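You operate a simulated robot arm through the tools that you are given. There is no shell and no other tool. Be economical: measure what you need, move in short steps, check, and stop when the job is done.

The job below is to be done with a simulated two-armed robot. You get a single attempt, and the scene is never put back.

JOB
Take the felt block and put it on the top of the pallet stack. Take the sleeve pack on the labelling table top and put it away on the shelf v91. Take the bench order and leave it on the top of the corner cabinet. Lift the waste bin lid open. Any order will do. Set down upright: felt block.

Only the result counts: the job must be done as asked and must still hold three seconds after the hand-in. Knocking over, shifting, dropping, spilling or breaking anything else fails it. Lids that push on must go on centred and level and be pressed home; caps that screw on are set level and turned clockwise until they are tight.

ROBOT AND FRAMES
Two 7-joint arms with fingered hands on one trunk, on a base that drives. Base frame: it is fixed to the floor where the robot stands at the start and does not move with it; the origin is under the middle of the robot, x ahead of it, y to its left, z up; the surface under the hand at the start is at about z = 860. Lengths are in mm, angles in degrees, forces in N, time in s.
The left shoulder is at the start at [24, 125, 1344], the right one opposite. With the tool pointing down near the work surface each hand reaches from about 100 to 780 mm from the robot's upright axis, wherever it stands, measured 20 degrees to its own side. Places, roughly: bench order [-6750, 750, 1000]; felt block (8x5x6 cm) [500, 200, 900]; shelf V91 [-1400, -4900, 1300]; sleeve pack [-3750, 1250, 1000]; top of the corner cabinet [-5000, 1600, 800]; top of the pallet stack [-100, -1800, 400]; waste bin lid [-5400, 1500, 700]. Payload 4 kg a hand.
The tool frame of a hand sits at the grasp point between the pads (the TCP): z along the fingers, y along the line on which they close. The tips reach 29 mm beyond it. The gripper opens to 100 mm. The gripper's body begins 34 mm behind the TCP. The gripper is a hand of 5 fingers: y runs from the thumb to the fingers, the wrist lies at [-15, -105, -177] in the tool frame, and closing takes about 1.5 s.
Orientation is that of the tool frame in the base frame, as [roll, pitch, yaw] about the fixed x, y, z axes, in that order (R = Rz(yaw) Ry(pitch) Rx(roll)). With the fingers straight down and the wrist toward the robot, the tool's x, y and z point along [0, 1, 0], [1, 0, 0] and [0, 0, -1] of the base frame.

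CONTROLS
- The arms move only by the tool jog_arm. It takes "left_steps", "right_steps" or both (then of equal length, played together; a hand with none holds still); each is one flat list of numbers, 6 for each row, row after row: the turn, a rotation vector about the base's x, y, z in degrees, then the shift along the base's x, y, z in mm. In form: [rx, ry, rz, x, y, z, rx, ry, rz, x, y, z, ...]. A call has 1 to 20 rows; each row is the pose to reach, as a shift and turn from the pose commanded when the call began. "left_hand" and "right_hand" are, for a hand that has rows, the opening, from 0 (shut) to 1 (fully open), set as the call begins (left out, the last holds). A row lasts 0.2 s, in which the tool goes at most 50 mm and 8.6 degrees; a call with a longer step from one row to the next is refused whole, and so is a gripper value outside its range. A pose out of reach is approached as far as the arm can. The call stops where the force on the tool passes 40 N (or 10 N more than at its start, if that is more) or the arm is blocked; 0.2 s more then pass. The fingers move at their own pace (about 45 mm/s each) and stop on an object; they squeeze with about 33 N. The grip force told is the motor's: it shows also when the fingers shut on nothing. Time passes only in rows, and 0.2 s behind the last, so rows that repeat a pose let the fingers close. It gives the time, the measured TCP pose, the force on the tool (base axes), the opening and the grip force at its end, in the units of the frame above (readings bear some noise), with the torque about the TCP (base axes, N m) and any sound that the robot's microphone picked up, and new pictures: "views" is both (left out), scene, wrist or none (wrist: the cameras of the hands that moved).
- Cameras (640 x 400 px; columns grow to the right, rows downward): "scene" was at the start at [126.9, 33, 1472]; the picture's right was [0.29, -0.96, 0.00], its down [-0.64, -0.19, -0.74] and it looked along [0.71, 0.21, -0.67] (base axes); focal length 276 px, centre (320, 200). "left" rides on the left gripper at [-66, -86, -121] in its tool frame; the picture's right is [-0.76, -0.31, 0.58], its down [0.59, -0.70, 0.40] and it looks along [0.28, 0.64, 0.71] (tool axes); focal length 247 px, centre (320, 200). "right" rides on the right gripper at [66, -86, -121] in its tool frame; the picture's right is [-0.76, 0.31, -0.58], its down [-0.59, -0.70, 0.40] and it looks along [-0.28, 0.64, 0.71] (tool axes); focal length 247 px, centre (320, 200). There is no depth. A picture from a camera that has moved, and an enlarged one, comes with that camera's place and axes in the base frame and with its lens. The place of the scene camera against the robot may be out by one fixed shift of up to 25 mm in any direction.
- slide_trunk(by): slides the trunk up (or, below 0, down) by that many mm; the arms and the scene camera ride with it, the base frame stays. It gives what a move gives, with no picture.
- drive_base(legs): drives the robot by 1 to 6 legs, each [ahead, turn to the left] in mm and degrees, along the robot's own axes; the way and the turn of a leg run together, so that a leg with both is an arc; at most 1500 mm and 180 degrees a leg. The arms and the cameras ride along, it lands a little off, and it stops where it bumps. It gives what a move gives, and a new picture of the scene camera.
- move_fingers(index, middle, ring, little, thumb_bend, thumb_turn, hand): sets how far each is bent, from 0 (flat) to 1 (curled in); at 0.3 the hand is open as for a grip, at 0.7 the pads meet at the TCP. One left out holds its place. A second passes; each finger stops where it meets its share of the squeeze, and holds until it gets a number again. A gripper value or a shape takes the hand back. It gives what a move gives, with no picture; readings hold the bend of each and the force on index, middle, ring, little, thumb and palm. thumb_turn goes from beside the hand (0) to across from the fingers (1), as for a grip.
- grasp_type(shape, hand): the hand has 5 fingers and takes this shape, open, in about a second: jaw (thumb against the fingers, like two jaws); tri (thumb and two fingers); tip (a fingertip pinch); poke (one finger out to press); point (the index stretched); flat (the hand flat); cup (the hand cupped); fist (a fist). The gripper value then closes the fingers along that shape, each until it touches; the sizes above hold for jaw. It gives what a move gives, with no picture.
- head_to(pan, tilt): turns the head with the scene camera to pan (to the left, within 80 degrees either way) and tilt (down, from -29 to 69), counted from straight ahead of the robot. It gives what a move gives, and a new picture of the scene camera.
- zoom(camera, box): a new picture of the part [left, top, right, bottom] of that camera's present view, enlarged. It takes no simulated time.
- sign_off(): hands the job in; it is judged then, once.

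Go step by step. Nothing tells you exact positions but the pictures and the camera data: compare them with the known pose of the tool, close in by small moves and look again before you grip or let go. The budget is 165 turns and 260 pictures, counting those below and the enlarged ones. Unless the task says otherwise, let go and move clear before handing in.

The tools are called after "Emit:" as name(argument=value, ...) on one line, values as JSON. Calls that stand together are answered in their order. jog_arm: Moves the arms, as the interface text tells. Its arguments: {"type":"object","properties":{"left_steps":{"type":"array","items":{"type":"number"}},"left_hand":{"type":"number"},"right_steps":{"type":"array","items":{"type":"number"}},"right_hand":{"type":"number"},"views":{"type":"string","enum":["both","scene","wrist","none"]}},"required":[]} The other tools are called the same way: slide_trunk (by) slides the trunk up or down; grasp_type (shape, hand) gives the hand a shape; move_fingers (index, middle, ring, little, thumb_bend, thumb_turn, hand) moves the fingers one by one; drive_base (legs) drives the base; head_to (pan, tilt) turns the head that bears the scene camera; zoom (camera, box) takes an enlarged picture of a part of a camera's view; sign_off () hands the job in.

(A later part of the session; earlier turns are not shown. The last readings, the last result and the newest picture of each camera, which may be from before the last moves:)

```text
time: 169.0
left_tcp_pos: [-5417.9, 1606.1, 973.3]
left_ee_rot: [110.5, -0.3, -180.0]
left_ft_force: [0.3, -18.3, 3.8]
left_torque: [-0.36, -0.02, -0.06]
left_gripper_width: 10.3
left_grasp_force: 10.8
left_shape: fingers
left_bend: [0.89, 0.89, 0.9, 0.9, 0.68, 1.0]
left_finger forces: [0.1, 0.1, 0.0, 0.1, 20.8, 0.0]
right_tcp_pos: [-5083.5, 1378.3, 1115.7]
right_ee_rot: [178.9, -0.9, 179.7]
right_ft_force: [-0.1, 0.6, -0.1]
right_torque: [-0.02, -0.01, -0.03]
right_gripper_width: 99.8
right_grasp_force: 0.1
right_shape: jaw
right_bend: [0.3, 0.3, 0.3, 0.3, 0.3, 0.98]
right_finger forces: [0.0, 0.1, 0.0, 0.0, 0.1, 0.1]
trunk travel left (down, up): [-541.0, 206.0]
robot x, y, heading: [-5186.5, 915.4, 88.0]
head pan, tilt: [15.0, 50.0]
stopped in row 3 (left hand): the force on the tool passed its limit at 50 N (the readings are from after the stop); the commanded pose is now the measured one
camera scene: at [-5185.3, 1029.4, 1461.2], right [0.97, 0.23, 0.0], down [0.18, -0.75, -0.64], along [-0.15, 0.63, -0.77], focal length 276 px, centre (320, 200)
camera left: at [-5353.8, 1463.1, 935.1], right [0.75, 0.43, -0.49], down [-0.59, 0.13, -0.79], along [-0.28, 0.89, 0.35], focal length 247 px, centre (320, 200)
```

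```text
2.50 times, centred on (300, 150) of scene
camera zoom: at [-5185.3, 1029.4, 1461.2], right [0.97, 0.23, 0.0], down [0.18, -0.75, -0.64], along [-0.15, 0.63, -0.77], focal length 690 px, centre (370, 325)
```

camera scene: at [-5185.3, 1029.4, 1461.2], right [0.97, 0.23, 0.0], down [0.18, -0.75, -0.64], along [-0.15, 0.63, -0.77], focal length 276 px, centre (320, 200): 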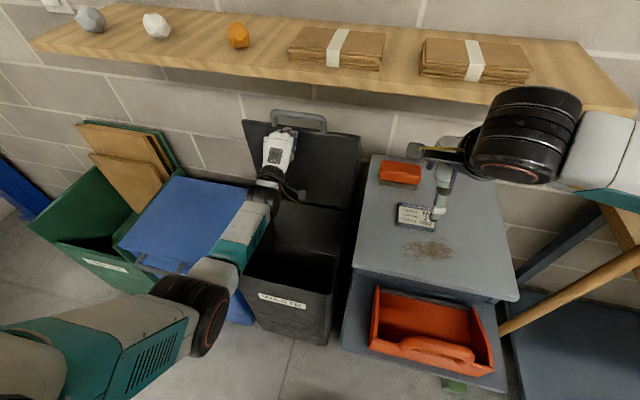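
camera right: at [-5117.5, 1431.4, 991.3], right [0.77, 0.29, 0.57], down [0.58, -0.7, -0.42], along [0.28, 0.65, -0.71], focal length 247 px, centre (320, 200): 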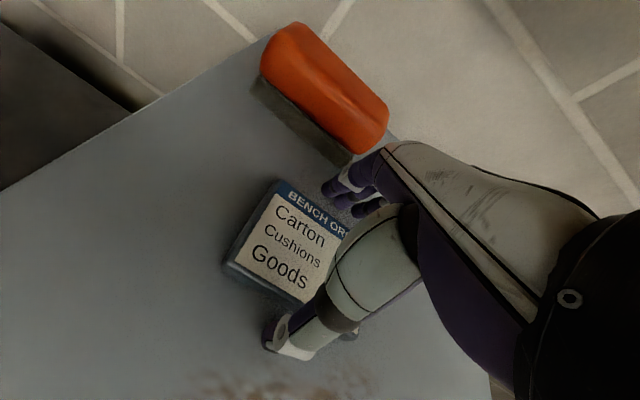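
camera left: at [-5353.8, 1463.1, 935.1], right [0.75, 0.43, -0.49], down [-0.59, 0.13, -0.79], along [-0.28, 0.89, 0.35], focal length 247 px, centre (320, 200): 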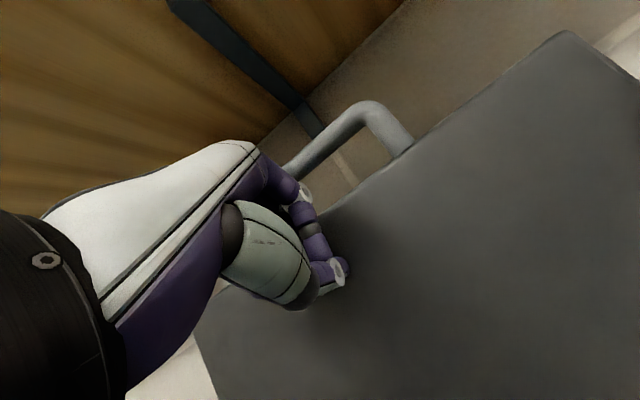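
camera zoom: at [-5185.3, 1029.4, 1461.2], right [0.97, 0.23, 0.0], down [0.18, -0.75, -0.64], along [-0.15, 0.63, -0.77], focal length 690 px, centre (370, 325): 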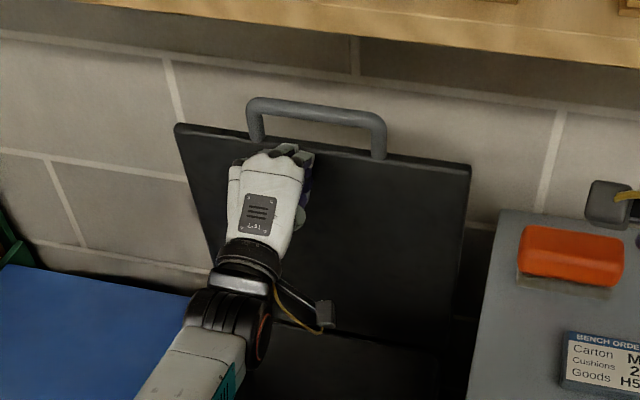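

The lid is at its end stop. Back the hand off and check the lid stays.

Emit:
jog_arm(left_steps=[0, 0, 0, 0, -40, 0, 0, 0, 0, 0, -80, 0, -5, 0, 0, 0, -125, 10, -10, 0, 0, 0, -170, 30, -15, 0, 0, 20, -205, 55, -20, 0, 0, 40, -235, 85], left_hand=0.7, views="none")

Emit:
zoom(camera="scene", box=[140, 70, 460, 270])

```text
time: 170.4
left_tcp_pos: [-5376.4, 1372.4, 1059.5]
left_ee_rot: [130.6, -0.4, -180.0]
left_ft_force: [0.4, -0.4, -0.3]
left_torque: [-0.02, 0.02, 0.01]
left_gripper_width: 69.7
left_grasp_force: 0.0
left_shape: jaw
left_bend: [0.41, 0.35, 0.26, 0.41, 0.3, 0.99]
left_finger forces: [0.0, 0.0, 0.0, 0.0, 0.1, 0.0]
right_tcp_pos: [-5082.6, 1379.4, 1115.5]
right_ee_rot: [178.9, -0.9, 179.7]
right_ft_force: [0.5, 0.0, -0.3]
right_torque: [-0.01, -0.01, -0.01]
right_gripper_width: 99.8
right_grasp_force: 0.0
right_shape: jaw
right_bend: [0.3, 0.3, 0.3, 0.3, 0.3, 0.98]
right_finger forces: [0.0, 0.0, 0.0, 0.1, 0.0, 0.0]
trunk travel left (down, up): [-541.0, 206.0]
robot x, y, heading: [-5187.2, 918.3, 88.3]
head pan, tilt: [15.0, 50.0]
```

```text
2.00 times, centred on (300, 170) of scene
camera zoom: at [-5184.8, 1029.9, 1461.2], right [0.97, 0.23, 0.0], down [0.17, -0.75, -0.64], along [-0.15, 0.63, -0.77], focal length 552 px, centre (360, 260)
```

zoom: 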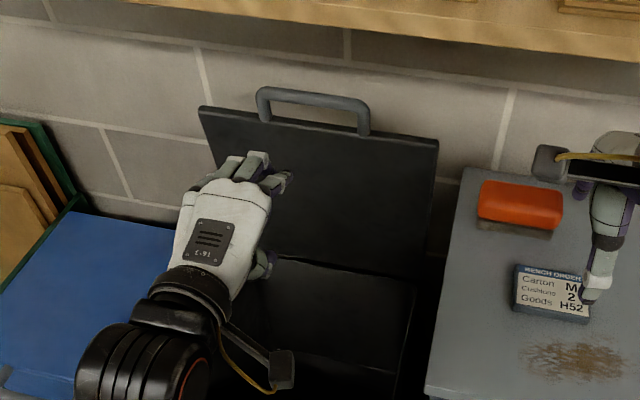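

Lid stands open. Back away and drive east along the labelling table, then face it near x = -3800.

Emit:
drive_base(legs=[[-480, 0], [0, -90], [1350, 0], [0, 90]])

Emit:
head_to(pan=0, tilt=35)

```text
time: 187.7
left_tcp_pos: [-3996.0, 821.0, 1059.0]
left_ee_rot: [130.4, -0.3, 178.2]
left_ft_force: [1.1, 0.6, 0.8]
left_torque: [-0.03, 0.01, 0.01]
left_gripper_width: 69.7
left_grasp_force: 0.1
left_shape: jaw
left_bend: [0.41, 0.35, 0.26, 0.41, 0.3, 0.99]
left_finger forces: [0.1, 0.1, 0.0, 0.0, 0.0, 0.0]
right_tcp_pos: [-3701.3, 817.2, 1115.3]
right_ee_rot: [179.0, -0.8, 178.1]
right_ft_force: [0.5, 0.5, 0.6]
right_torque: [0.02, -0.02, 0.01]
right_gripper_width: 99.7
right_grasp_force: 0.2
right_shape: jaw
right_bend: [0.3, 0.3, 0.3, 0.3, 0.3, 0.98]
right_finger forces: [0.1, 0.0, 0.0, 0.1, 0.0, 0.0]
trunk travel left (down, up): [-541.0, 206.0]
robot x, y, heading: [-3816.1, 356.7, 86.4]
head pan, tilt: [15.0, 50.0]
camera scene: at [-3813.3, 473.1, 1461.1], right [0.98, 0.2, 0.0], down [0.15, -0.75, -0.64], along [-0.13, 0.63, -0.77], focal length 276 px, centre (320, 200)
```

scene: 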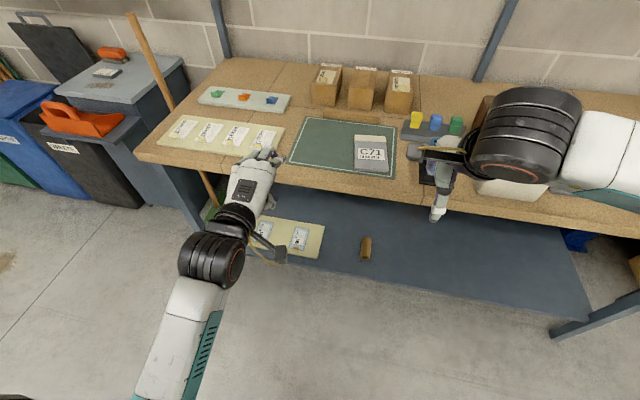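

```text
time: 188.4
left_tcp_pos: [-3995.4, 819.8, 1059.9]
left_ee_rot: [130.5, -0.3, 178.3]
left_ft_force: [-0.8, -0.2, 0.2]
left_torque: [0.01, 0.02, -0.01]
left_gripper_width: 69.3
left_grasp_force: 0.1
left_shape: jaw
left_bend: [0.41, 0.35, 0.26, 0.41, 0.3, 0.99]
left_finger forces: [0.1, 0.0, 0.0, 0.0, 0.1, 0.0]
right_tcp_pos: [-3700.7, 819.0, 1115.6]
right_ee_rot: [179.0, -0.9, 178.2]
right_ft_force: [0.0, 0.0, -0.3]
right_torque: [0.02, -0.04, -0.04]
right_gripper_width: 100.0
right_grasp_force: 0.0
right_shape: jaw
right_bend: [0.3, 0.3, 0.3, 0.3, 0.3, 0.98]
right_finger forces: [0.1, 0.1, 0.0, 0.2, 0.0, 0.0]
trunk travel left (down, up): [-541.0, 206.0]
robot x, y, heading: [-3819.7, 359.5, 86.3]
head pan, tilt: [0.0, 35.0]
camera scene: at [-3792.6, 485.6, 1482.8], right [1.0, -0.06, 0.0], down [-0.03, -0.57, -0.82], along [0.05, 0.82, -0.57], focal length 276 px, centre (320, 200)
```

scene: 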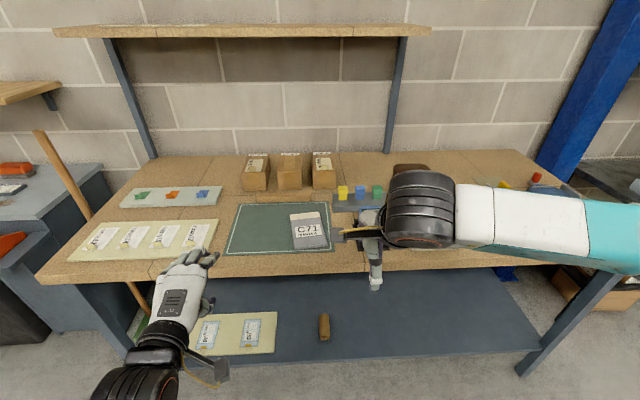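

Emit:
zoom(camera="scene", box=[220, 140, 380, 270])

Emit:
zoom(camera="scene", box=[60, 170, 240, 270])

Emit:
zoom(camera="right", box=[0, 0, 640, 400])

```text
3.08 times, centred on (300, 205) of scene
camera zoom: at [-3792.6, 485.6, 1482.8], right [1.0, -0.06, 0.0], down [-0.03, -0.57, -0.82], along [0.05, 0.82, -0.57], focal length 849 px, centre (382, 185)
```

zoom: 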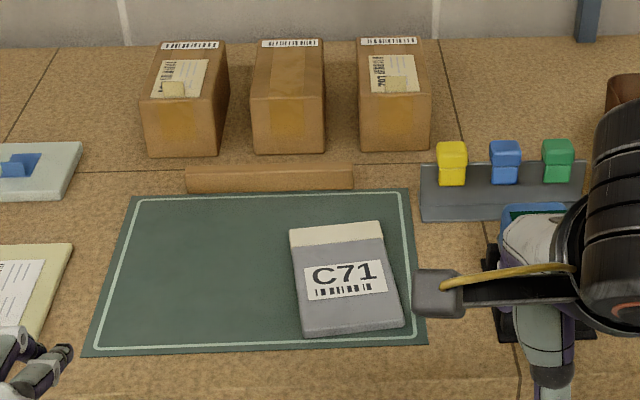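

```text
3.56 times, centred on (150, 220) of scene
camera zoom: at [-3792.6, 485.6, 1482.8], right [1.0, -0.06, 0.0], down [-0.03, -0.57, -0.82], along [0.05, 0.82, -0.57], focal length 981 px, centre (924, 129)
```

zoom: 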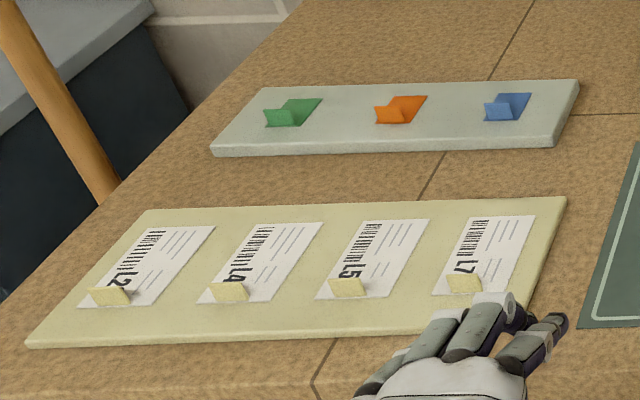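

```text
1.00 times, centred on (320, 200) of right (not enlarged: the box is as wide or as high as the picture)
camera zoom: at [-3767.3, 732.9, 1235.6], right [0.78, 0.27, 0.57], down [0.56, -0.71, -0.42], along [0.29, 0.65, -0.71], focal length 247 px, centre (320, 200)
```

zoom: 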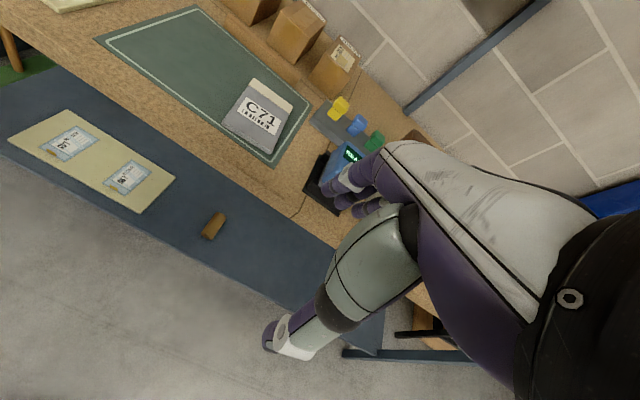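

The grey pack C71 on the mat is the likely sleeve pack, but I want a close look at it and the parcels. Bring the right hand up over the mat area for a close view, after moving nearer.

Emit:
jog_arm(right_steps=[0, 0, 0, -10, 40, 15, 0, 0, 0, -20, 80, 30, 0, 0, 0, -30, 120, 40, 0, 0, 0, -40, 160, 40, 0, 0, 0, -50, 200, 40], views="wrist")

Emit:
zoom(camera="right", box=[80, 0, 400, 200])

```text
time: 189.7
left_tcp_pos: [-3996.4, 820.6, 1058.7]
left_ee_rot: [130.5, -0.3, 178.2]
left_ft_force: [-0.2, 0.3, -0.1]
left_torque: [0.01, -0.01, 0.01]
left_gripper_width: 69.5
left_grasp_force: 0.0
left_shape: jaw
left_bend: [0.41, 0.35, 0.26, 0.41, 0.3, 0.99]
left_finger forces: [0.1, 0.1, 0.0, 0.0, 0.1, 0.1]
right_tcp_pos: [-3750.0, 1019.9, 1156.1]
right_ee_rot: [179.0, -1.0, 178.0]
right_ft_force: [0.8, 0.5, 0.4]
right_torque: [-0.03, -0.01, 0.04]
right_gripper_width: 100.0
right_grasp_force: 0.0
right_shape: jaw
right_bend: [0.3, 0.3, 0.3, 0.3, 0.3, 0.98]
right_finger forces: [0.1, 0.0, 0.0, 0.0, 0.0, 0.0]
trunk travel left (down, up): [-541.0, 206.0]
robot x, y, heading: [-3820.1, 357.9, 86.6]
head pan, tilt: [0.0, 35.0]
camera right: at [-3817.4, 934.2, 1276.2], right [0.78, 0.27, 0.57], down [0.56, -0.71, -0.42], along [0.29, 0.64, -0.71], focal length 247 px, centre (320, 200)
```

right: 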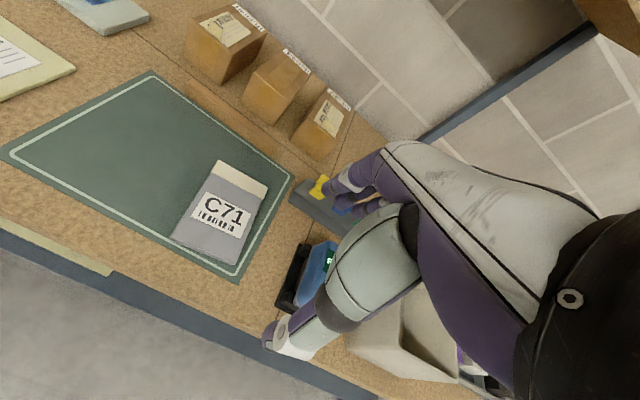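

```text
2.00 times, centred on (240, 100) of right
camera zoom: at [-3817.4, 934.2, 1276.2], right [0.78, 0.27, 0.57], down [0.56, -0.71, -0.42], along [0.29, 0.64, -0.71], focal length 494 px, centre (480, 400)
```

zoom: 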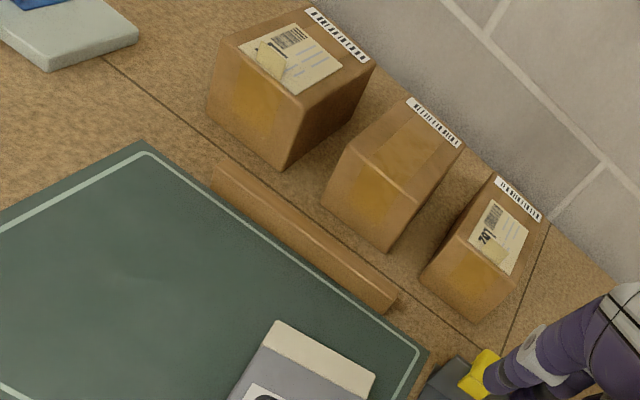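

C71 is a pack in a grey sleeve – that's the sleeve pack, about 93 × 140 mm, centre ≈ [-3812, 1112], turned ~9°. I'll drive 200 mm closer with the hands raised.

Emit:
jog_arm(left_steps=[-8, 0, 0, 0, -10, 30, -16, 0, 0, 0, -20, 60, -24, 0, 0, 0, -20, 90], right_steps=[0, 0, 0, 0, -40, 0, 0, 0, 0, 0, -80, 0, 0, 0, 0, 0, -120, 0], views="none")

Emit:
drive_base(legs=[[210, 3]])

```text
time: 190.4
left_tcp_pos: [-3995.7, 815.4, 1145.8]
left_ee_rot: [154.5, 0.4, 178.3]
left_ft_force: [-0.5, -0.2, -0.6]
left_torque: [0.0, -0.01, 0.0]
left_gripper_width: 69.6
left_grasp_force: 0.1
left_shape: jaw
left_bend: [0.41, 0.35, 0.26, 0.41, 0.3, 0.99]
left_finger forces: [0.2, 0.0, 0.1, 0.1, 0.0, 0.0]
left hand out of reach, approached as far as the arm can: row 2, 3
right_tcp_pos: [-3750.3, 897.7, 1155.0]
right_ee_rot: [178.9, -0.8, 178.1]
right_ft_force: [-0.5, 0.8, 0.5]
right_torque: [0.0, 0.03, 0.01]
right_gripper_width: 99.8
right_grasp_force: 0.0
right_shape: jaw
right_bend: [0.3, 0.3, 0.3, 0.3, 0.3, 0.98]
right_finger forces: [0.0, 0.1, 0.0, 0.1, 0.1, 0.0]
trunk travel left (down, up): [-541.0, 206.0]
robot x, y, heading: [-3816.5, 356.2, 86.7]
head pan, tilt: [0.0, 35.0]
```

```text
time: 192.1
left_tcp_pos: [-4011.9, 1011.0, 1144.2]
left_ee_rot: [154.6, 0.3, -178.7]
left_ft_force: [-0.5, 0.5, 0.6]
left_torque: [0.02, -0.01, -0.01]
left_gripper_width: 69.7
left_grasp_force: 0.1
left_shape: jaw
left_bend: [0.41, 0.35, 0.26, 0.41, 0.3, 0.99]
left_finger forces: [0.1, 0.0, 0.0, 0.0, 0.1, 0.0]
right_tcp_pos: [-3773.1, 1106.4, 1154.3]
right_ee_rot: [179.0, -0.9, -178.9]
right_ft_force: [-0.1, 0.9, 0.3]
right_torque: [0.01, 0.0, -0.01]
right_gripper_width: 100.0
right_grasp_force: 0.0
right_shape: jaw
right_bend: [0.3, 0.3, 0.3, 0.3, 0.3, 0.98]
right_finger forces: [0.0, 0.1, 0.0, 0.1, 0.0, 0.0]
trunk travel left (down, up): [-541.0, 206.0]
robot x, y, heading: [-3810.6, 562.6, 89.8]
head pan, tilt: [0.0, 35.0]
camera scene: at [-3791.7, 693.3, 1482.8], right [1.0, -0.01, 0.0], down [0.0, -0.57, -0.82], along [0.01, 0.82, -0.57], focal length 276 px, centre (320, 200)
```

scene: 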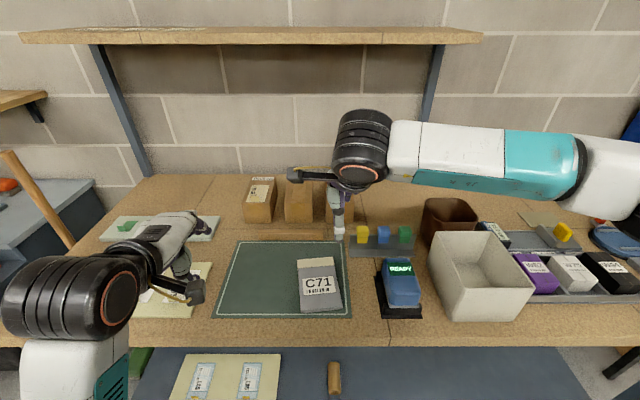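

Rotate the right hand by 98° so it closes across the pack's width.

Emit:
jog_arm(right_steps=[0, 0, 8, -3, 0, 0, 0, 0, 16, -6, 0, 0, 0, 0, 24, -9, 0, 0, 0, 0, 32, -12, 0, 0, 0, 0, 40, -15, 0, 0, 0, 0, 48, -18, 0, 0, 0, 0, 56, -21, 0, 0, 0, 0, 64, -24, 0, 0, 0, 0, 72, -27, 0, 0, 0, 0, 80, -30, 0, 0, 0, 0, 88, -33, 0, 0, 0, 0, 96, -36, 0, 0, 0, 0, 98, -38, 0])

```text
refused: steps must hold 6 numbers for each row
```

Emit:
jog_arm(right_steps=[0, 0, 8, -3, 0, 0, 0, 0, 16, -6, 0, 0, 0, 0, 24, -9, 0, 0, 0, 0, 32, -12, 0, 0, 0, 0, 40, -15, 0, 0, 0, 0, 48, -18, 0, 0, 0, 0, 56, -21, 0, 0, 0, 0, 64, -24, 0, 0, 0, 0, 72, -27, 0, 0, 0, 0, 80, -30, 0, 0, 0, 0, 88, -33, 0, 0, 0, 0, 96, -36, 0, 0, 0, 0, 98, -38, 0, 0])

```text
time: 194.9
left_tcp_pos: [-4014.4, 1010.0, 1144.4]
left_ee_rot: [154.3, 0.5, -178.7]
left_ft_force: [-0.9, -1.1, -0.2]
left_torque: [0.02, -0.03, 0.02]
left_gripper_width: 69.8
left_grasp_force: 0.1
left_shape: jaw
left_bend: [0.41, 0.35, 0.26, 0.41, 0.3, 0.99]
left_finger forces: [0.0, 0.1, 0.0, 0.0, 0.1, 0.0]
right_tcp_pos: [-3814.9, 1067.9, 1143.5]
right_ee_rot: [179.9, 7.8, -114.1]
right_ft_force: [0.0, 0.0, -0.4]
right_torque: [0.03, -0.02, -0.02]
right_gripper_width: 99.7
right_grasp_force: 0.1
right_shape: jaw
right_bend: [0.3, 0.3, 0.3, 0.3, 0.3, 0.98]
right_finger forces: [0.1, 0.0, 0.0, 0.0, 0.0, 0.0]
right hand out of reach, approached as far as the arm can: row 7, 8, 9, 10, 11, 12, 13
trunk travel left (down, up): [-541.0, 206.0]
robot x, y, heading: [-3811.3, 564.5, 89.6]
head pan, tilt: [0.0, 35.0]
camera scene: at [-3794.8, 690.7, 1483.1], right [1.0, -0.01, 0.0], down [0.0, -0.57, -0.82], along [0.01, 0.82, -0.57], focal length 276 px, centre (320, 200)
camera right: at [-3769.2, 959.7, 1254.3], right [-0.01, 0.74, 0.68], down [0.9, 0.3, -0.31], along [-0.43, 0.61, -0.67], focal length 247 px, centre (320, 200)
```

scene: 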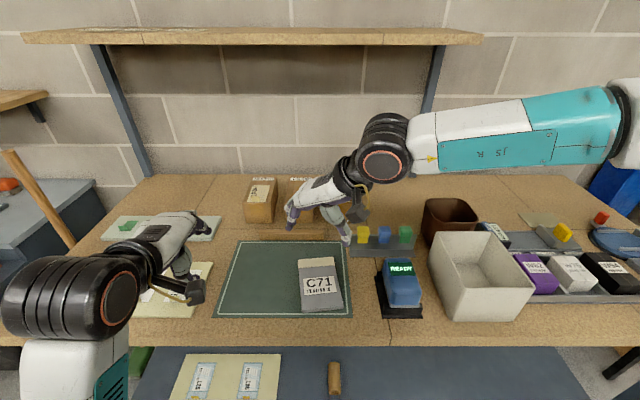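
right: 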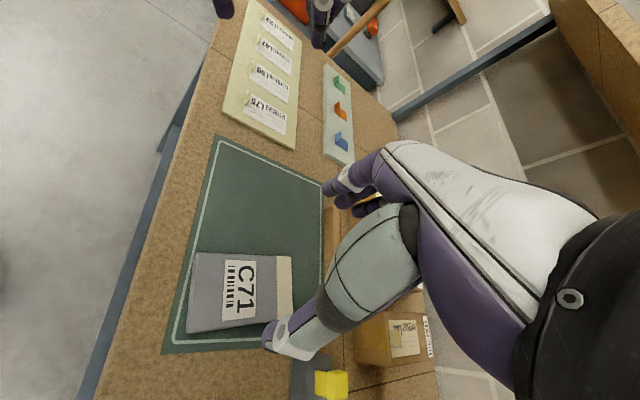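

The wrist is at its limit here. Turning the robot 33° left brings the hand's orientation in line; then I can move it back over the pack.

Emit:
drive_base(legs=[[0, 34]])

```text
time: 197.0
left_tcp_pos: [-4228.2, 820.2, 1144.3]
left_ee_rot: [154.6, 0.4, -144.5]
left_ft_force: [-0.1, -0.5, -0.2]
left_torque: [0.01, 0.01, -0.02]
left_gripper_width: 70.0
left_grasp_force: 0.1
left_shape: jaw
left_bend: [0.41, 0.35, 0.26, 0.41, 0.3, 0.99]
left_finger forces: [0.0, 0.0, 0.1, 0.1, 0.1, 0.1]
right_tcp_pos: [-4095.6, 981.1, 1142.9]
right_ee_rot: [179.8, 7.8, -79.9]
right_ft_force: [0.4, -0.6, -0.4]
right_torque: [0.0, -0.02, 0.0]
right_gripper_width: 99.9
right_grasp_force: 0.1
right_shape: jaw
right_bend: [0.3, 0.3, 0.3, 0.3, 0.3, 0.98]
right_finger forces: [0.1, 0.1, 0.0, 0.1, 0.0, 0.0]
trunk travel left (down, up): [-541.0, 206.0]
robot x, y, heading: [-3807.7, 564.1, 123.9]
head pan, tilt: [0.0, 35.0]
camera scene: at [-3859.2, 672.2, 1482.8], right [0.83, 0.56, 0.0], down [0.32, -0.48, -0.82], along [-0.46, 0.68, -0.57], focal length 276 px, centre (320, 200)
```

scene: 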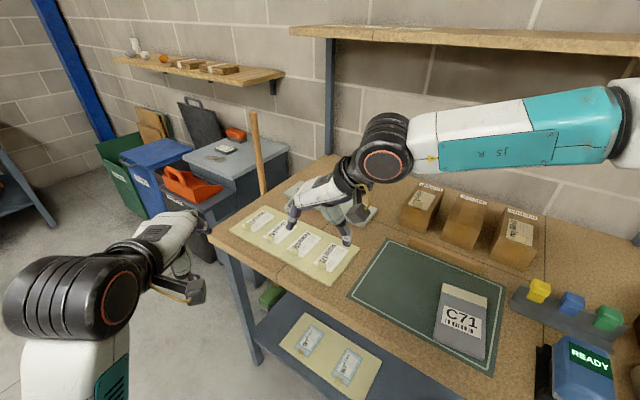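

The robot now faces north-west and the waste lid is still open. Bring the right hand level over the pack.

Emit:
jog_arm(right_steps=[-2, -0.4, 0, 40, 19, 0, -4, -0.7, 0, 80, 37, 0, -6, -1, 0, 120, 56, 0, -7.7, -1.4, 0, 160, 75, -10, -7.7, -1.4, 0, 200, 93, -20, -7.7, -1.4, 0, 240, 112, -40, -7.7, -1.4, 0, 270, 125, -65, -7.7, -1.4, 0, 283, 131, -83, -7.7, -1.4, 0, 283, 131, -83])

```text
time: 199.0
left_tcp_pos: [-4226.8, 820.9, 1144.5]
left_ee_rot: [154.5, 0.4, -144.5]
left_ft_force: [0.0, 0.1, -0.3]
left_torque: [-0.01, -0.03, -0.02]
left_gripper_width: 69.9
left_grasp_force: 0.0
left_shape: jaw
left_bend: [0.41, 0.35, 0.26, 0.41, 0.3, 0.99]
left_finger forces: [0.0, 0.1, 0.1, 0.0, 0.1, 0.0]
right_tcp_pos: [-3912.4, 964.5, 1038.8]
right_ee_rot: [179.9, 0.2, -80.2]
right_ft_force: [-0.4, 1.1, -0.3]
right_torque: [-0.01, -0.01, -0.01]
right_gripper_width: 100.1
right_grasp_force: 0.2
right_shape: jaw
right_bend: [0.3, 0.3, 0.3, 0.3, 0.3, 0.98]
right_finger forces: [0.1, 0.0, 0.0, 0.0, 0.0, 0.0]
right hand out of reach, approached as far as the arm can: row 1, 2, 3, 4, 5, 6, 7, 8, 9
trunk travel left (down, up): [-541.0, 206.0]
robot x, y, heading: [-3812.4, 565.9, 123.9]
head pan, tilt: [0.0, 35.0]
camera scene: at [-3859.0, 673.0, 1482.8], right [0.83, 0.56, 0.0], down [0.32, -0.48, -0.82], along [-0.46, 0.68, -0.57], focal length 276 px, centre (320, 200)
camera right: at [-3816.9, 914.4, 1158.8], right [-0.43, 0.69, 0.58], down [0.59, 0.7, -0.4], along [-0.68, 0.17, -0.71], focal length 247 px, centre (320, 200)
```

scene: 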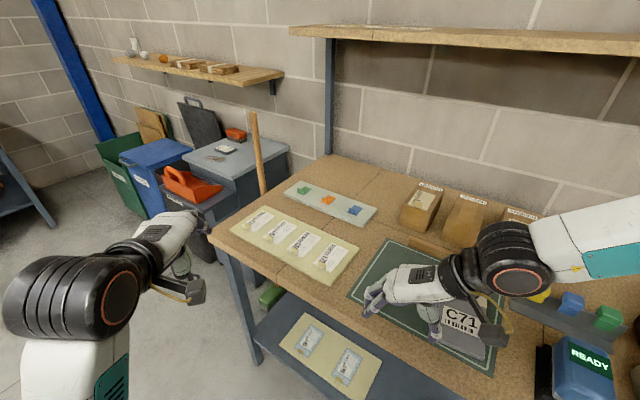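
right: 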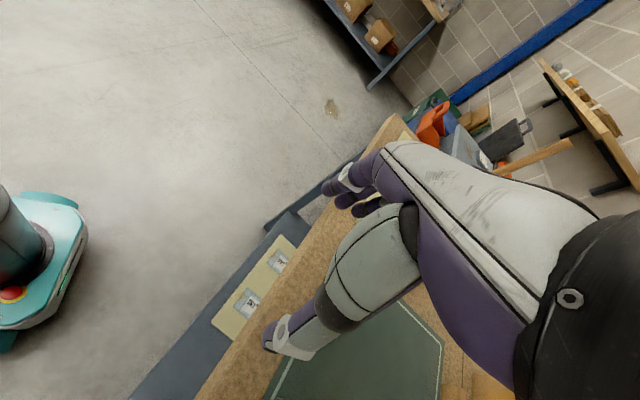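

The right wrist can't get there. Using the left hand with the robot facing east (pack to its left front) suits better. Raise the right hand, and drive around to about (-4180, 615) facing east.

Emit:
jog_arm(right_steps=[0, 0, 0, 0, -10, 40, 0, 0, -8, -10, -30, 80, 0, 0, -16, -20, -50, 110], views="none")

Emit:
drive_base(legs=[[0, 90], [850, 0], [0, 100], [0, 103], [620, 0], [0, -57]])

```text
time: 199.8
left_tcp_pos: [-4227.6, 819.0, 1145.1]
left_ee_rot: [154.5, 0.4, -144.5]
left_ft_force: [0.6, 0.3, -0.7]
left_torque: [-0.01, 0.0, -0.03]
left_gripper_width: 69.9
left_grasp_force: 0.0
left_shape: jaw
left_bend: [0.41, 0.35, 0.26, 0.41, 0.3, 0.99]
left_finger forces: [0.0, 0.0, 0.0, 0.0, 0.1, 0.0]
right_tcp_pos: [-3930.8, 911.6, 1144.4]
right_ee_rot: [179.8, 0.1, -96.0]
right_ft_force: [-0.7, -0.3, 0.6]
right_torque: [0.01, -0.04, -0.01]
right_gripper_width: 100.0
right_grasp_force: 0.0
right_shape: jaw
right_bend: [0.3, 0.3, 0.3, 0.3, 0.3, 0.98]
right_finger forces: [0.0, 0.0, 0.1, 0.0, 0.0, 0.1]
right hand out of reach, approached as far as the arm can: row 1
trunk travel left (down, up): [-541.0, 206.0]
robot x, y, heading: [-3808.8, 564.7, 124.0]
head pan, tilt: [0.0, 35.0]
```

```text
time: 222.5
left_tcp_pos: [-3693.1, 812.0, 1144.7]
left_ee_rot: [154.4, 0.3, 89.1]
left_ft_force: [0.2, -0.2, -0.1]
left_torque: [0.01, 0.01, -0.02]
left_gripper_width: 69.9
left_grasp_force: 0.1
left_shape: jaw
left_bend: [0.41, 0.35, 0.26, 0.41, 0.3, 0.99]
left_finger forces: [0.1, 0.0, 0.0, 0.0, 0.1, 0.0]
right_tcp_pos: [-3795.2, 518.5, 1143.7]
right_ee_rot: [179.9, -0.1, 137.6]
right_ft_force: [0.5, 0.6, -0.3]
right_torque: [0.05, 0.02, 0.0]
right_gripper_width: 99.9
right_grasp_force: 0.0
right_shape: jaw
right_bend: [0.3, 0.3, 0.3, 0.3, 0.3, 0.98]
right_finger forces: [0.1, 0.0, 0.0, 0.1, 0.1, 0.1]
trunk travel left (down, up): [-541.0, 206.0]
robot x, y, heading: [-4146.1, 625.7, -2.6]
head pan, tilt: [0.0, 35.0]
camera scene: at [-4011.8, 632.2, 1482.9], right [-0.05, -1.0, 0.0], down [-0.57, 0.03, -0.82], along [0.82, -0.04, -0.57], focal length 276 px, centre (320, 200)
```

scene: 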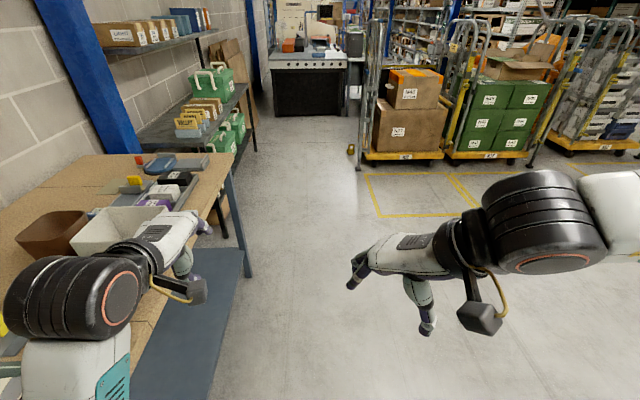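

In place: pack lies at the left front. Bring the left hand, levelled and turned 9°, over the pack.

Emit:
jog_arm(left_steps=[-0.4, 6.4, 2.2, -15, 40, 0, -0.8, 12.8, 4.4, -30, 80, 0, -1.2, 19.2, 6.7, -48, 120, 0, -1.6, 25.6, 8.9, -64, 160, 0, -1.6, 25.6, 8.9, -80, 200, -5, -1.6, 25.6, 8.9, -96, 240, -20, -1.6, 25.6, 8.9, -110, 275, -40, -1.6, 25.6, 8.9, -119, 300, -65, -1.6, 25.6, 8.9, -119, 300, -65], left_hand=1)

```text
time: 224.5
left_tcp_pos: [-3808.7, 1114.5, 1080.9]
left_ee_rot: [-179.9, 0.3, 98.3]
left_ft_force: [-0.3, -0.4, -1.1]
left_torque: [-0.03, 0.02, 0.0]
left_gripper_width: 99.8
left_grasp_force: 0.1
left_shape: jaw
left_bend: [0.3, 0.3, 0.3, 0.3, 0.3, 0.98]
left_finger forces: [0.1, 0.1, 0.0, 0.0, 0.0, 0.1]
left hand out of reach, approached as far as the arm can: row 1
right_tcp_pos: [-3794.0, 517.5, 1144.1]
right_ee_rot: [-180.0, 0.0, 137.6]
right_ft_force: [0.1, -0.7, -0.3]
right_torque: [-0.02, 0.02, 0.03]
right_gripper_width: 99.8
right_grasp_force: 0.0
right_shape: jaw
right_bend: [0.3, 0.3, 0.3, 0.3, 0.3, 0.98]
right_finger forces: [0.1, 0.1, 0.0, 0.0, 0.1, 0.0]
trunk travel left (down, up): [-541.0, 206.0]
robot x, y, heading: [-4148.8, 627.7, -2.5]
head pan, tilt: [0.0, 35.0]
camera scene: at [-4011.7, 632.1, 1482.8], right [-0.05, -1.0, 0.0], down [-0.57, 0.03, -0.82], along [0.82, -0.04, -0.57], focal length 276 px, centre (320, 200)
camera left: at [-3886.3, 1037.5, 1202.2], right [-0.2, -0.8, -0.57], down [-0.78, 0.48, -0.4], along [0.59, 0.37, -0.72], focal length 247 px, centre (320, 200)
```

scene: 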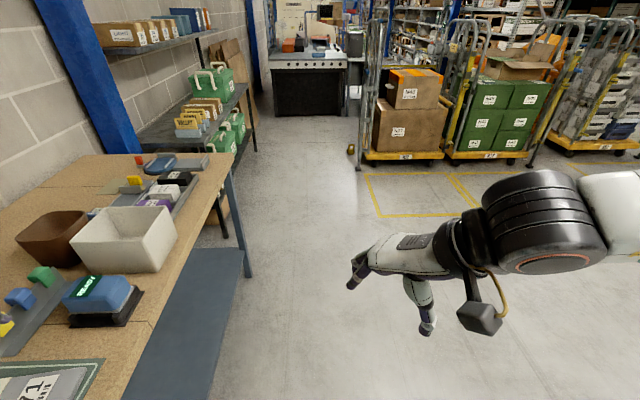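
left: 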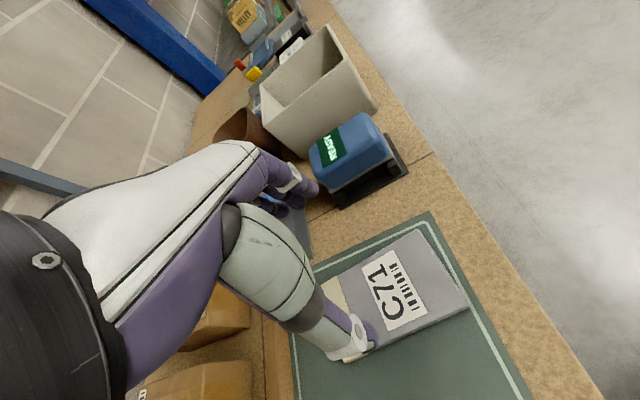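

The pack's width (~90 mm) is near the grip's 100 mm, so I'll open the fingers wider than the jaw limit and move closer.

Emit:
move_fingers(hand="left", index=0.2, middle=0.2, ring=0.2, little=0.2, thumb_bend=0.2)

Emit:
jog_arm(left_steps=[0, 0, -1, -2, 3, -35, 0, 0, -2, -4, 7, -70, 0, 0, -2, -4, 7, -85], views="wrist")

```text
time: 225.5
left_tcp_pos: [-3808.5, 1113.6, 1080.0]
left_ee_rot: [-179.9, 0.4, 98.3]
left_ft_force: [0.3, -0.4, -1.2]
left_torque: [0.02, 0.01, 0.06]
left_gripper_width: 116.0
left_grasp_force: 0.1
left_shape: fingers
left_bend: [0.2, 0.2, 0.2, 0.2, 0.2, 0.98]
left_finger forces: [0.1, 0.1, 0.0, 0.1, 0.1, 0.0]
right_tcp_pos: [-3793.3, 518.4, 1144.1]
right_ee_rot: [180.0, 0.0, 137.6]
right_ft_force: [-0.1, -0.2, 0.2]
right_torque: [-0.04, 0.02, 0.02]
right_gripper_width: 99.9
right_grasp_force: 0.0
right_shape: jaw
right_bend: [0.3, 0.3, 0.3, 0.3, 0.3, 0.98]
right_finger forces: [0.1, 0.1, 0.0, 0.0, 0.0, 0.1]
trunk travel left (down, up): [-541.0, 206.0]
robot x, y, heading: [-4150.9, 627.1, -2.8]
head pan, tilt: [0.0, 35.0]
```

```text
time: 226.3
left_tcp_pos: [-3815.0, 1119.6, 995.0]
left_ee_rot: [-179.9, 0.3, 96.2]
left_ft_force: [0.2, 0.7, -0.4]
left_torque: [-0.03, 0.02, -0.03]
left_gripper_width: 116.2
left_grasp_force: 0.0
left_shape: fingers
left_bend: [0.2, 0.2, 0.2, 0.2, 0.2, 0.98]
left_finger forces: [0.0, 0.1, 0.0, 0.0, 0.1, 0.0]
right_tcp_pos: [-3793.8, 518.8, 1142.8]
right_ee_rot: [179.9, 0.0, 137.6]
right_ft_force: [0.7, 0.3, -0.5]
right_torque: [0.01, 0.01, -0.03]
right_gripper_width: 100.1
right_grasp_force: 0.0
right_shape: jaw
right_bend: [0.3, 0.3, 0.3, 0.3, 0.3, 0.98]
right_finger forces: [0.0, 0.0, 0.0, 0.0, 0.0, 0.0]
trunk travel left (down, up): [-541.0, 206.0]
robot x, y, heading: [-4147.4, 627.8, -2.7]
head pan, tilt: [0.0, 35.0]
camera left: at [-3894.6, 1046.0, 1116.3], right [-0.22, -0.79, -0.57], down [-0.76, 0.51, -0.4], along [0.61, 0.35, -0.72], focal length 247 px, centre (320, 200)
```

left: 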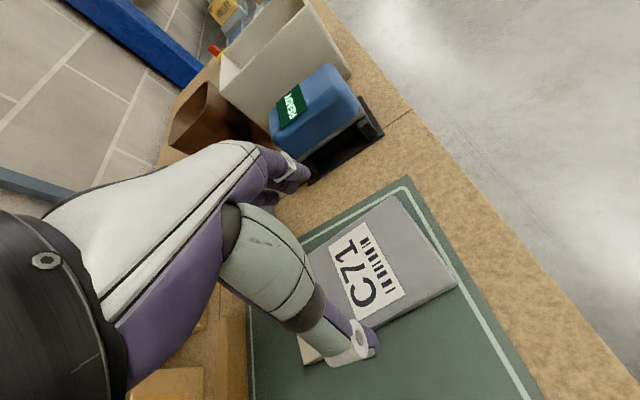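

Close to aligned. Shift 3 mm and lower another 45 mm.

Emit:
jog_arm(left_steps=[0, 0, 0, 3, 0, -25, 0, 0, 0, 3, 0, -45], views="wrist")

```text
time: 226.9
left_tcp_pos: [-3813.5, 1119.5, 951.0]
left_ee_rot: [-180.0, 0.5, 96.4]
left_ft_force: [0.0, -0.3, 0.3]
left_torque: [0.03, 0.0, -0.02]
left_gripper_width: 116.3
left_grasp_force: 0.2
left_shape: fingers
left_bend: [0.2, 0.2, 0.2, 0.2, 0.2, 0.98]
left_finger forces: [0.0, 0.0, 0.1, 0.0, 0.1, 0.1]
right_tcp_pos: [-3796.0, 518.9, 1143.8]
right_ee_rot: [179.9, 0.0, 137.7]
right_ft_force: [0.4, 0.7, 0.5]
right_torque: [-0.04, -0.02, 0.04]
right_gripper_width: 99.9
right_grasp_force: 0.1
right_shape: jaw
right_bend: [0.3, 0.3, 0.3, 0.3, 0.3, 0.98]
right_finger forces: [0.1, 0.0, 0.1, 0.0, 0.0, 0.1]
trunk travel left (down, up): [-541.0, 206.0]
robot x, y, heading: [-4149.1, 629.5, -2.8]
head pan, tilt: [0.0, 35.0]
camera left: at [-3892.2, 1045.4, 1071.5], right [-0.22, -0.79, -0.57], down [-0.76, 0.51, -0.4], along [0.61, 0.35, -0.72], focal length 247 px, centre (320, 200)
```

left: 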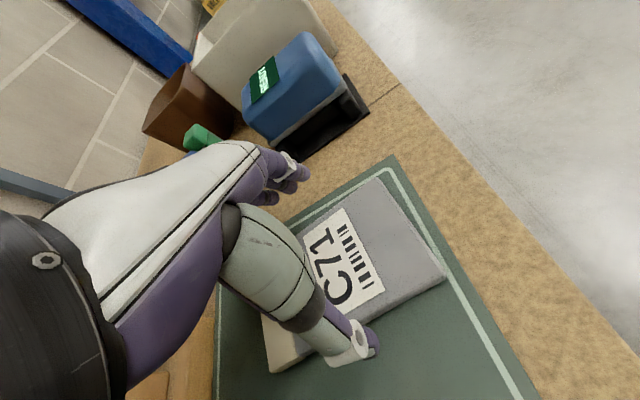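

Aligned. Lower in small steps until the tips are near the mat.

Emit:
jog_arm(left_steps=[0, 0, 0, 0, 0, -10, 0, 0, 0, 0, 0, -20, 0, 0, 0, 0, 0, -27, 0, 0, 0, 0, 0, -33, 0, 0, 0, 0, 0, -38], views="wrist")

```text
time: 228.1
left_tcp_pos: [-3813.5, 1120.7, 911.2]
left_ee_rot: [-179.9, 0.6, 96.2]
left_ft_force: [0.1, 0.3, 1.0]
left_torque: [0.01, 0.02, 0.03]
left_gripper_width: 116.4
left_grasp_force: 0.2
left_shape: fingers
left_bend: [0.2, 0.2, 0.2, 0.2, 0.2, 0.98]
left_finger forces: [0.1, 0.0, 0.0, 0.0, 0.0, 0.0]
right_tcp_pos: [-3793.8, 517.8, 1143.3]
right_ee_rot: [179.9, 0.0, 137.6]
right_ft_force: [0.1, 0.1, 0.9]
right_torque: [-0.03, -0.02, 0.01]
right_gripper_width: 100.2
right_grasp_force: 0.1
right_shape: jaw
right_bend: [0.3, 0.3, 0.3, 0.3, 0.3, 0.98]
right_finger forces: [0.0, 0.0, 0.0, 0.0, 0.1, 0.0]
trunk travel left (down, up): [-541.0, 206.0]
robot x, y, heading: [-4146.7, 626.5, -2.5]
head pan, tilt: [0.0, 35.0]
camera left: at [-3893.1, 1046.7, 1033.4], right [-0.22, -0.79, -0.57], down [-0.76, 0.51, -0.4], along [0.61, 0.35, -0.72], focal length 247 px, centre (320, 200)
```

left: 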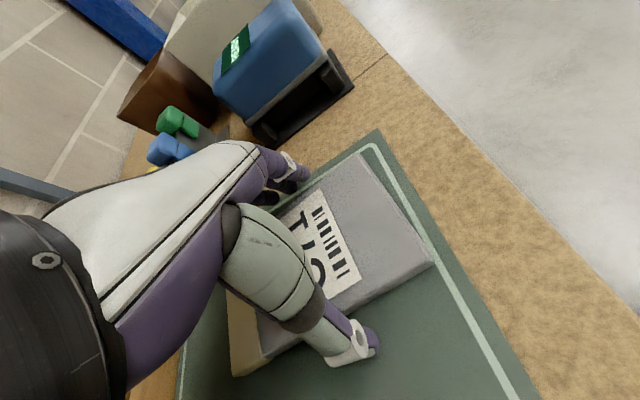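

No contact yet; a few mm more, then close.

Emit:
jog_arm(left_steps=[0, 0, 0, 0, 0, -4, 0, 0, 0, 0, 0, -8, 0, 0, 0, 0, 0, -11], views="none")

```text
time: 229.0
left_tcp_pos: [-3808.7, 1121.8, 908.6]
left_ee_rot: [179.1, 0.1, 96.2]
left_ft_force: [-1.1, -0.9, 15.0]
left_torque: [-0.14, 1.02, 0.07]
left_gripper_width: 120.8
left_grasp_force: 7.7
left_shape: fingers
left_bend: [0.2, 0.2, 0.2, 0.2, 0.12, 0.97]
left_finger forces: [0.1, 0.0, 0.1, 0.0, 14.4, 0.0]
right_tcp_pos: [-3795.9, 519.3, 1143.0]
right_ee_rot: [179.9, 0.0, 137.5]
right_ft_force: [0.7, 0.7, 0.5]
right_torque: [0.0, -0.05, -0.02]
right_gripper_width: 100.1
right_grasp_force: 0.0
right_shape: jaw
right_bend: [0.3, 0.3, 0.3, 0.3, 0.3, 0.98]
right_finger forces: [0.1, 0.0, 0.1, 0.0, 0.0, 0.1]
trunk travel left (down, up): [-541.0, 206.0]
robot x, y, heading: [-4146.3, 629.5, -2.7]
head pan, tilt: [0.0, 35.0]
stopped in row 3 (left hand): the force on the tool passed its limit at 42 N (the readings are from after the stop); the commanded pose is now the measured one
```

The thumb touched the mat. Raise 4 mm and close on the pack.

Emit:
jog_arm(left_steps=[0, 0, 0, -2, 0, 4, 0, 0, 0, -2, 0, 4], views="none")

Emit:
jog_arm(left_steps=[0, 0, 0, 0, 0, 0, 0, 0, 0, 0, 0, 0, 0, 0, 0, 0, 0, 0, 0, 0, 0, 0, 0, 0, 0, 0, 0, 0, 0, 0, 0, 0, 0, 0, 0, 0, 0, 0, 0, 0, 0, 0], left_hand=0, views="wrist")

```text
time: 229.6
left_tcp_pos: [-3812.1, 1120.4, 910.5]
left_ee_rot: [179.4, 0.2, 96.2]
left_ft_force: [-1.0, 0.3, 0.9]
left_torque: [-0.02, 0.04, 0.01]
left_gripper_width: 117.0
left_grasp_force: 0.2
left_shape: fingers
left_bend: [0.2, 0.2, 0.2, 0.2, 0.19, 0.97]
left_finger forces: [0.0, 0.0, 0.0, 0.1, 0.5, 0.0]
right_tcp_pos: [-3795.0, 518.3, 1142.7]
right_ee_rot: [179.9, 0.1, 137.6]
right_ft_force: [0.8, -0.3, 0.2]
right_torque: [0.02, 0.0, -0.02]
right_gripper_width: 99.9
right_grasp_force: 0.0
right_shape: jaw
right_bend: [0.3, 0.3, 0.3, 0.3, 0.3, 0.98]
right_finger forces: [0.1, 0.0, 0.0, 0.0, 0.0, 0.1]
trunk travel left (down, up): [-541.0, 206.0]
robot x, y, heading: [-4147.2, 630.4, -2.7]
head pan, tilt: [0.0, 35.0]
```

```text
time: 231.2
left_tcp_pos: [-3812.5, 1121.8, 911.5]
left_ee_rot: [179.1, 0.2, 96.2]
left_ft_force: [-3.3, 0.7, 13.7]
left_torque: [-0.12, 0.7, -0.04]
left_gripper_width: 95.1
left_grasp_force: 32.8
left_shape: jaw
left_bend: [0.32, 0.32, 0.27, 0.35, 0.29, 0.98]
left_finger forces: [15.4, 7.3, 3.7, 0.0, 38.3, 0.0]
right_tcp_pos: [-3795.9, 517.3, 1143.9]
right_ee_rot: [179.9, 0.0, 137.5]
right_ft_force: [0.6, -0.1, -0.2]
right_torque: [-0.02, -0.02, -0.01]
right_gripper_width: 99.8
right_grasp_force: 0.0
right_shape: jaw
right_bend: [0.3, 0.3, 0.3, 0.3, 0.3, 0.98]
right_finger forces: [0.0, 0.0, 0.1, 0.0, 0.0, 0.0]
trunk travel left (down, up): [-541.0, 206.0]
robot x, y, heading: [-4149.3, 627.9, -2.4]
head pan, tilt: [0.0, 35.0]
camera left: at [-3893.3, 1046.6, 1031.2], right [-0.21, -0.79, -0.58], down [-0.76, 0.51, -0.41], along [0.62, 0.35, -0.7], focal length 247 px, centre (320, 200)
```

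left: 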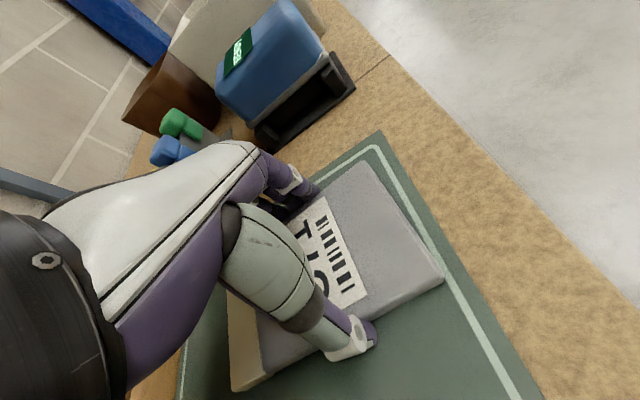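

Gripped at 95 mm. Lift and check.

Emit:
jog_arm(left_steps=[0, 0, 0, 0, 0, 10, 0, 0, 0, 0, 0, 30, 0, 0, 0, 0, 0, 65, 0, 0, 0, 0, 0, 105, 0, 0, 0, 0, 0, 145, 0, 0, 0, 0, -20, 185], views="wrist")

```text
time: 232.6
left_tcp_pos: [-3810.2, 1099.2, 1093.3]
left_ee_rot: [179.4, 0.2, 96.2]
left_ft_force: [0.0, 0.4, -1.9]
left_torque: [-0.04, 0.0, 0.0]
left_gripper_width: 95.2
left_grasp_force: 32.6
left_shape: jaw
left_bend: [0.32, 0.32, 0.27, 0.36, 0.3, 0.98]
left_finger forces: [18.0, 8.8, 3.8, 0.1, 31.0, 0.0]
right_tcp_pos: [-3794.7, 517.9, 1144.0]
right_ee_rot: [179.9, 0.0, 137.6]
right_ft_force: [0.6, 0.4, 0.0]
right_torque: [0.04, -0.02, 0.01]
right_gripper_width: 99.8
right_grasp_force: 0.0
right_shape: jaw
right_bend: [0.3, 0.3, 0.3, 0.3, 0.3, 0.98]
right_finger forces: [0.0, 0.0, 0.0, 0.1, 0.0, 0.1]
trunk travel left (down, up): [-541.0, 206.0]
robot x, y, heading: [-4146.2, 623.5, -2.5]
head pan, tilt: [0.0, 35.0]
camera left: at [-3891.6, 1025.0, 1214.3], right [-0.22, -0.79, -0.58], down [-0.76, 0.51, -0.41], along [0.62, 0.35, -0.71], focal length 247 px, centre (320, 200)
```

left: 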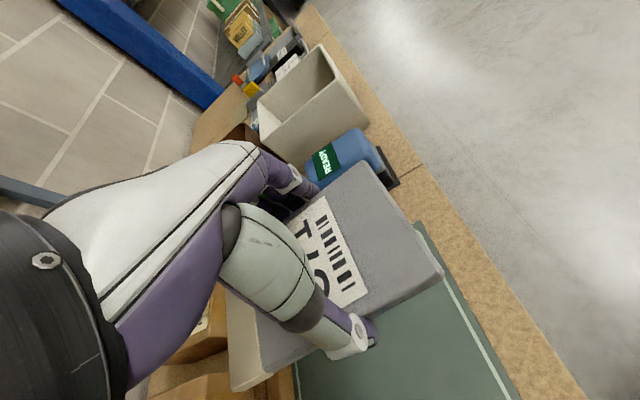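

The pack is held. Bring it in front of the robot and look toward the south-east for shelf V91.

Emit:
jog_arm(left_steps=[0, 0, 0, 15, -40, 10, 0, 0, -2, 30, -80, 20, 0, 0, -4, 45, -120, 30, 0, 0, -6, 60, -160, 40, 0, 0, -6, 75, -200, 40, 0, 0, -6, 90, -240, 40, 0, 0, -6, 105, -280, 40], views="none")

Emit:
head_to(pan=-60, tilt=15)

```text
time: 234.2
left_tcp_pos: [-3705.3, 821.5, 1135.8]
left_ee_rot: [179.3, 0.1, 90.2]
left_ft_force: [-0.2, -1.1, -1.0]
left_torque: [-0.01, 0.0, -0.01]
left_gripper_width: 95.1
left_grasp_force: 33.3
left_shape: jaw
left_bend: [0.32, 0.32, 0.27, 0.36, 0.3, 0.98]
left_finger forces: [17.9, 8.8, 3.8, 0.0, 30.6, 0.1]
right_tcp_pos: [-3794.3, 516.9, 1144.2]
right_ee_rot: [179.8, -0.2, 137.6]
right_ft_force: [0.4, -0.6, -0.4]
right_torque: [0.01, 0.01, 0.0]
right_gripper_width: 100.1
right_grasp_force: 0.1
right_shape: jaw
right_bend: [0.3, 0.3, 0.3, 0.3, 0.3, 0.98]
right_finger forces: [0.1, 0.0, 0.0, 0.0, 0.0, 0.0]
trunk travel left (down, up): [-541.0, 206.0]
robot x, y, heading: [-4146.8, 631.1, -2.6]
head pan, tilt: [0.0, 35.0]
```

```text
time: 235.5
left_tcp_pos: [-3705.5, 822.5, 1134.7]
left_ee_rot: [179.2, 0.1, 90.1]
left_ft_force: [-0.2, 0.2, -1.7]
left_torque: [-0.01, 0.02, -0.01]
left_gripper_width: 95.1
left_grasp_force: 33.3
left_shape: jaw
left_bend: [0.32, 0.32, 0.27, 0.36, 0.3, 0.98]
left_finger forces: [17.9, 8.8, 3.8, 0.0, 30.6, 0.0]
right_tcp_pos: [-3794.5, 517.6, 1143.1]
right_ee_rot: [180.0, 0.0, 137.6]
right_ft_force: [0.1, 0.4, -0.7]
right_torque: [-0.01, -0.01, -0.03]
right_gripper_width: 99.9
right_grasp_force: 0.1
right_shape: jaw
right_bend: [0.3, 0.3, 0.3, 0.3, 0.3, 0.98]
right_finger forces: [0.1, 0.0, 0.0, 0.0, 0.0, 0.0]
trunk travel left (down, up): [-541.0, 206.0]
robot x, y, heading: [-4145.4, 631.4, -2.4]
head pan, tilt: [-60.0, 15.0]
camera scene: at [-4056.6, 553.4, 1514.8], right [-0.89, -0.46, 0.0], down [-0.12, 0.23, -0.97], along [0.44, -0.86, -0.26], focal length 276 px, centre (320, 200)
```

scene: 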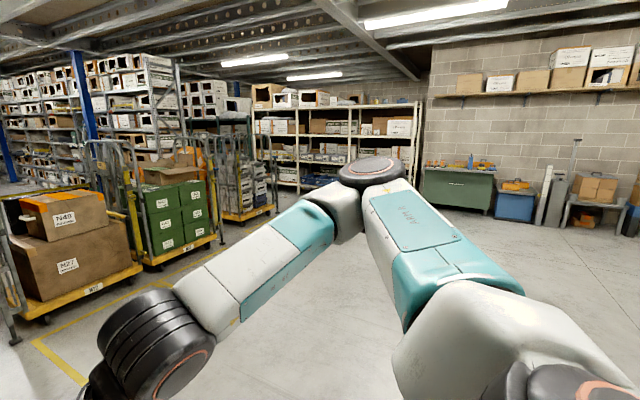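

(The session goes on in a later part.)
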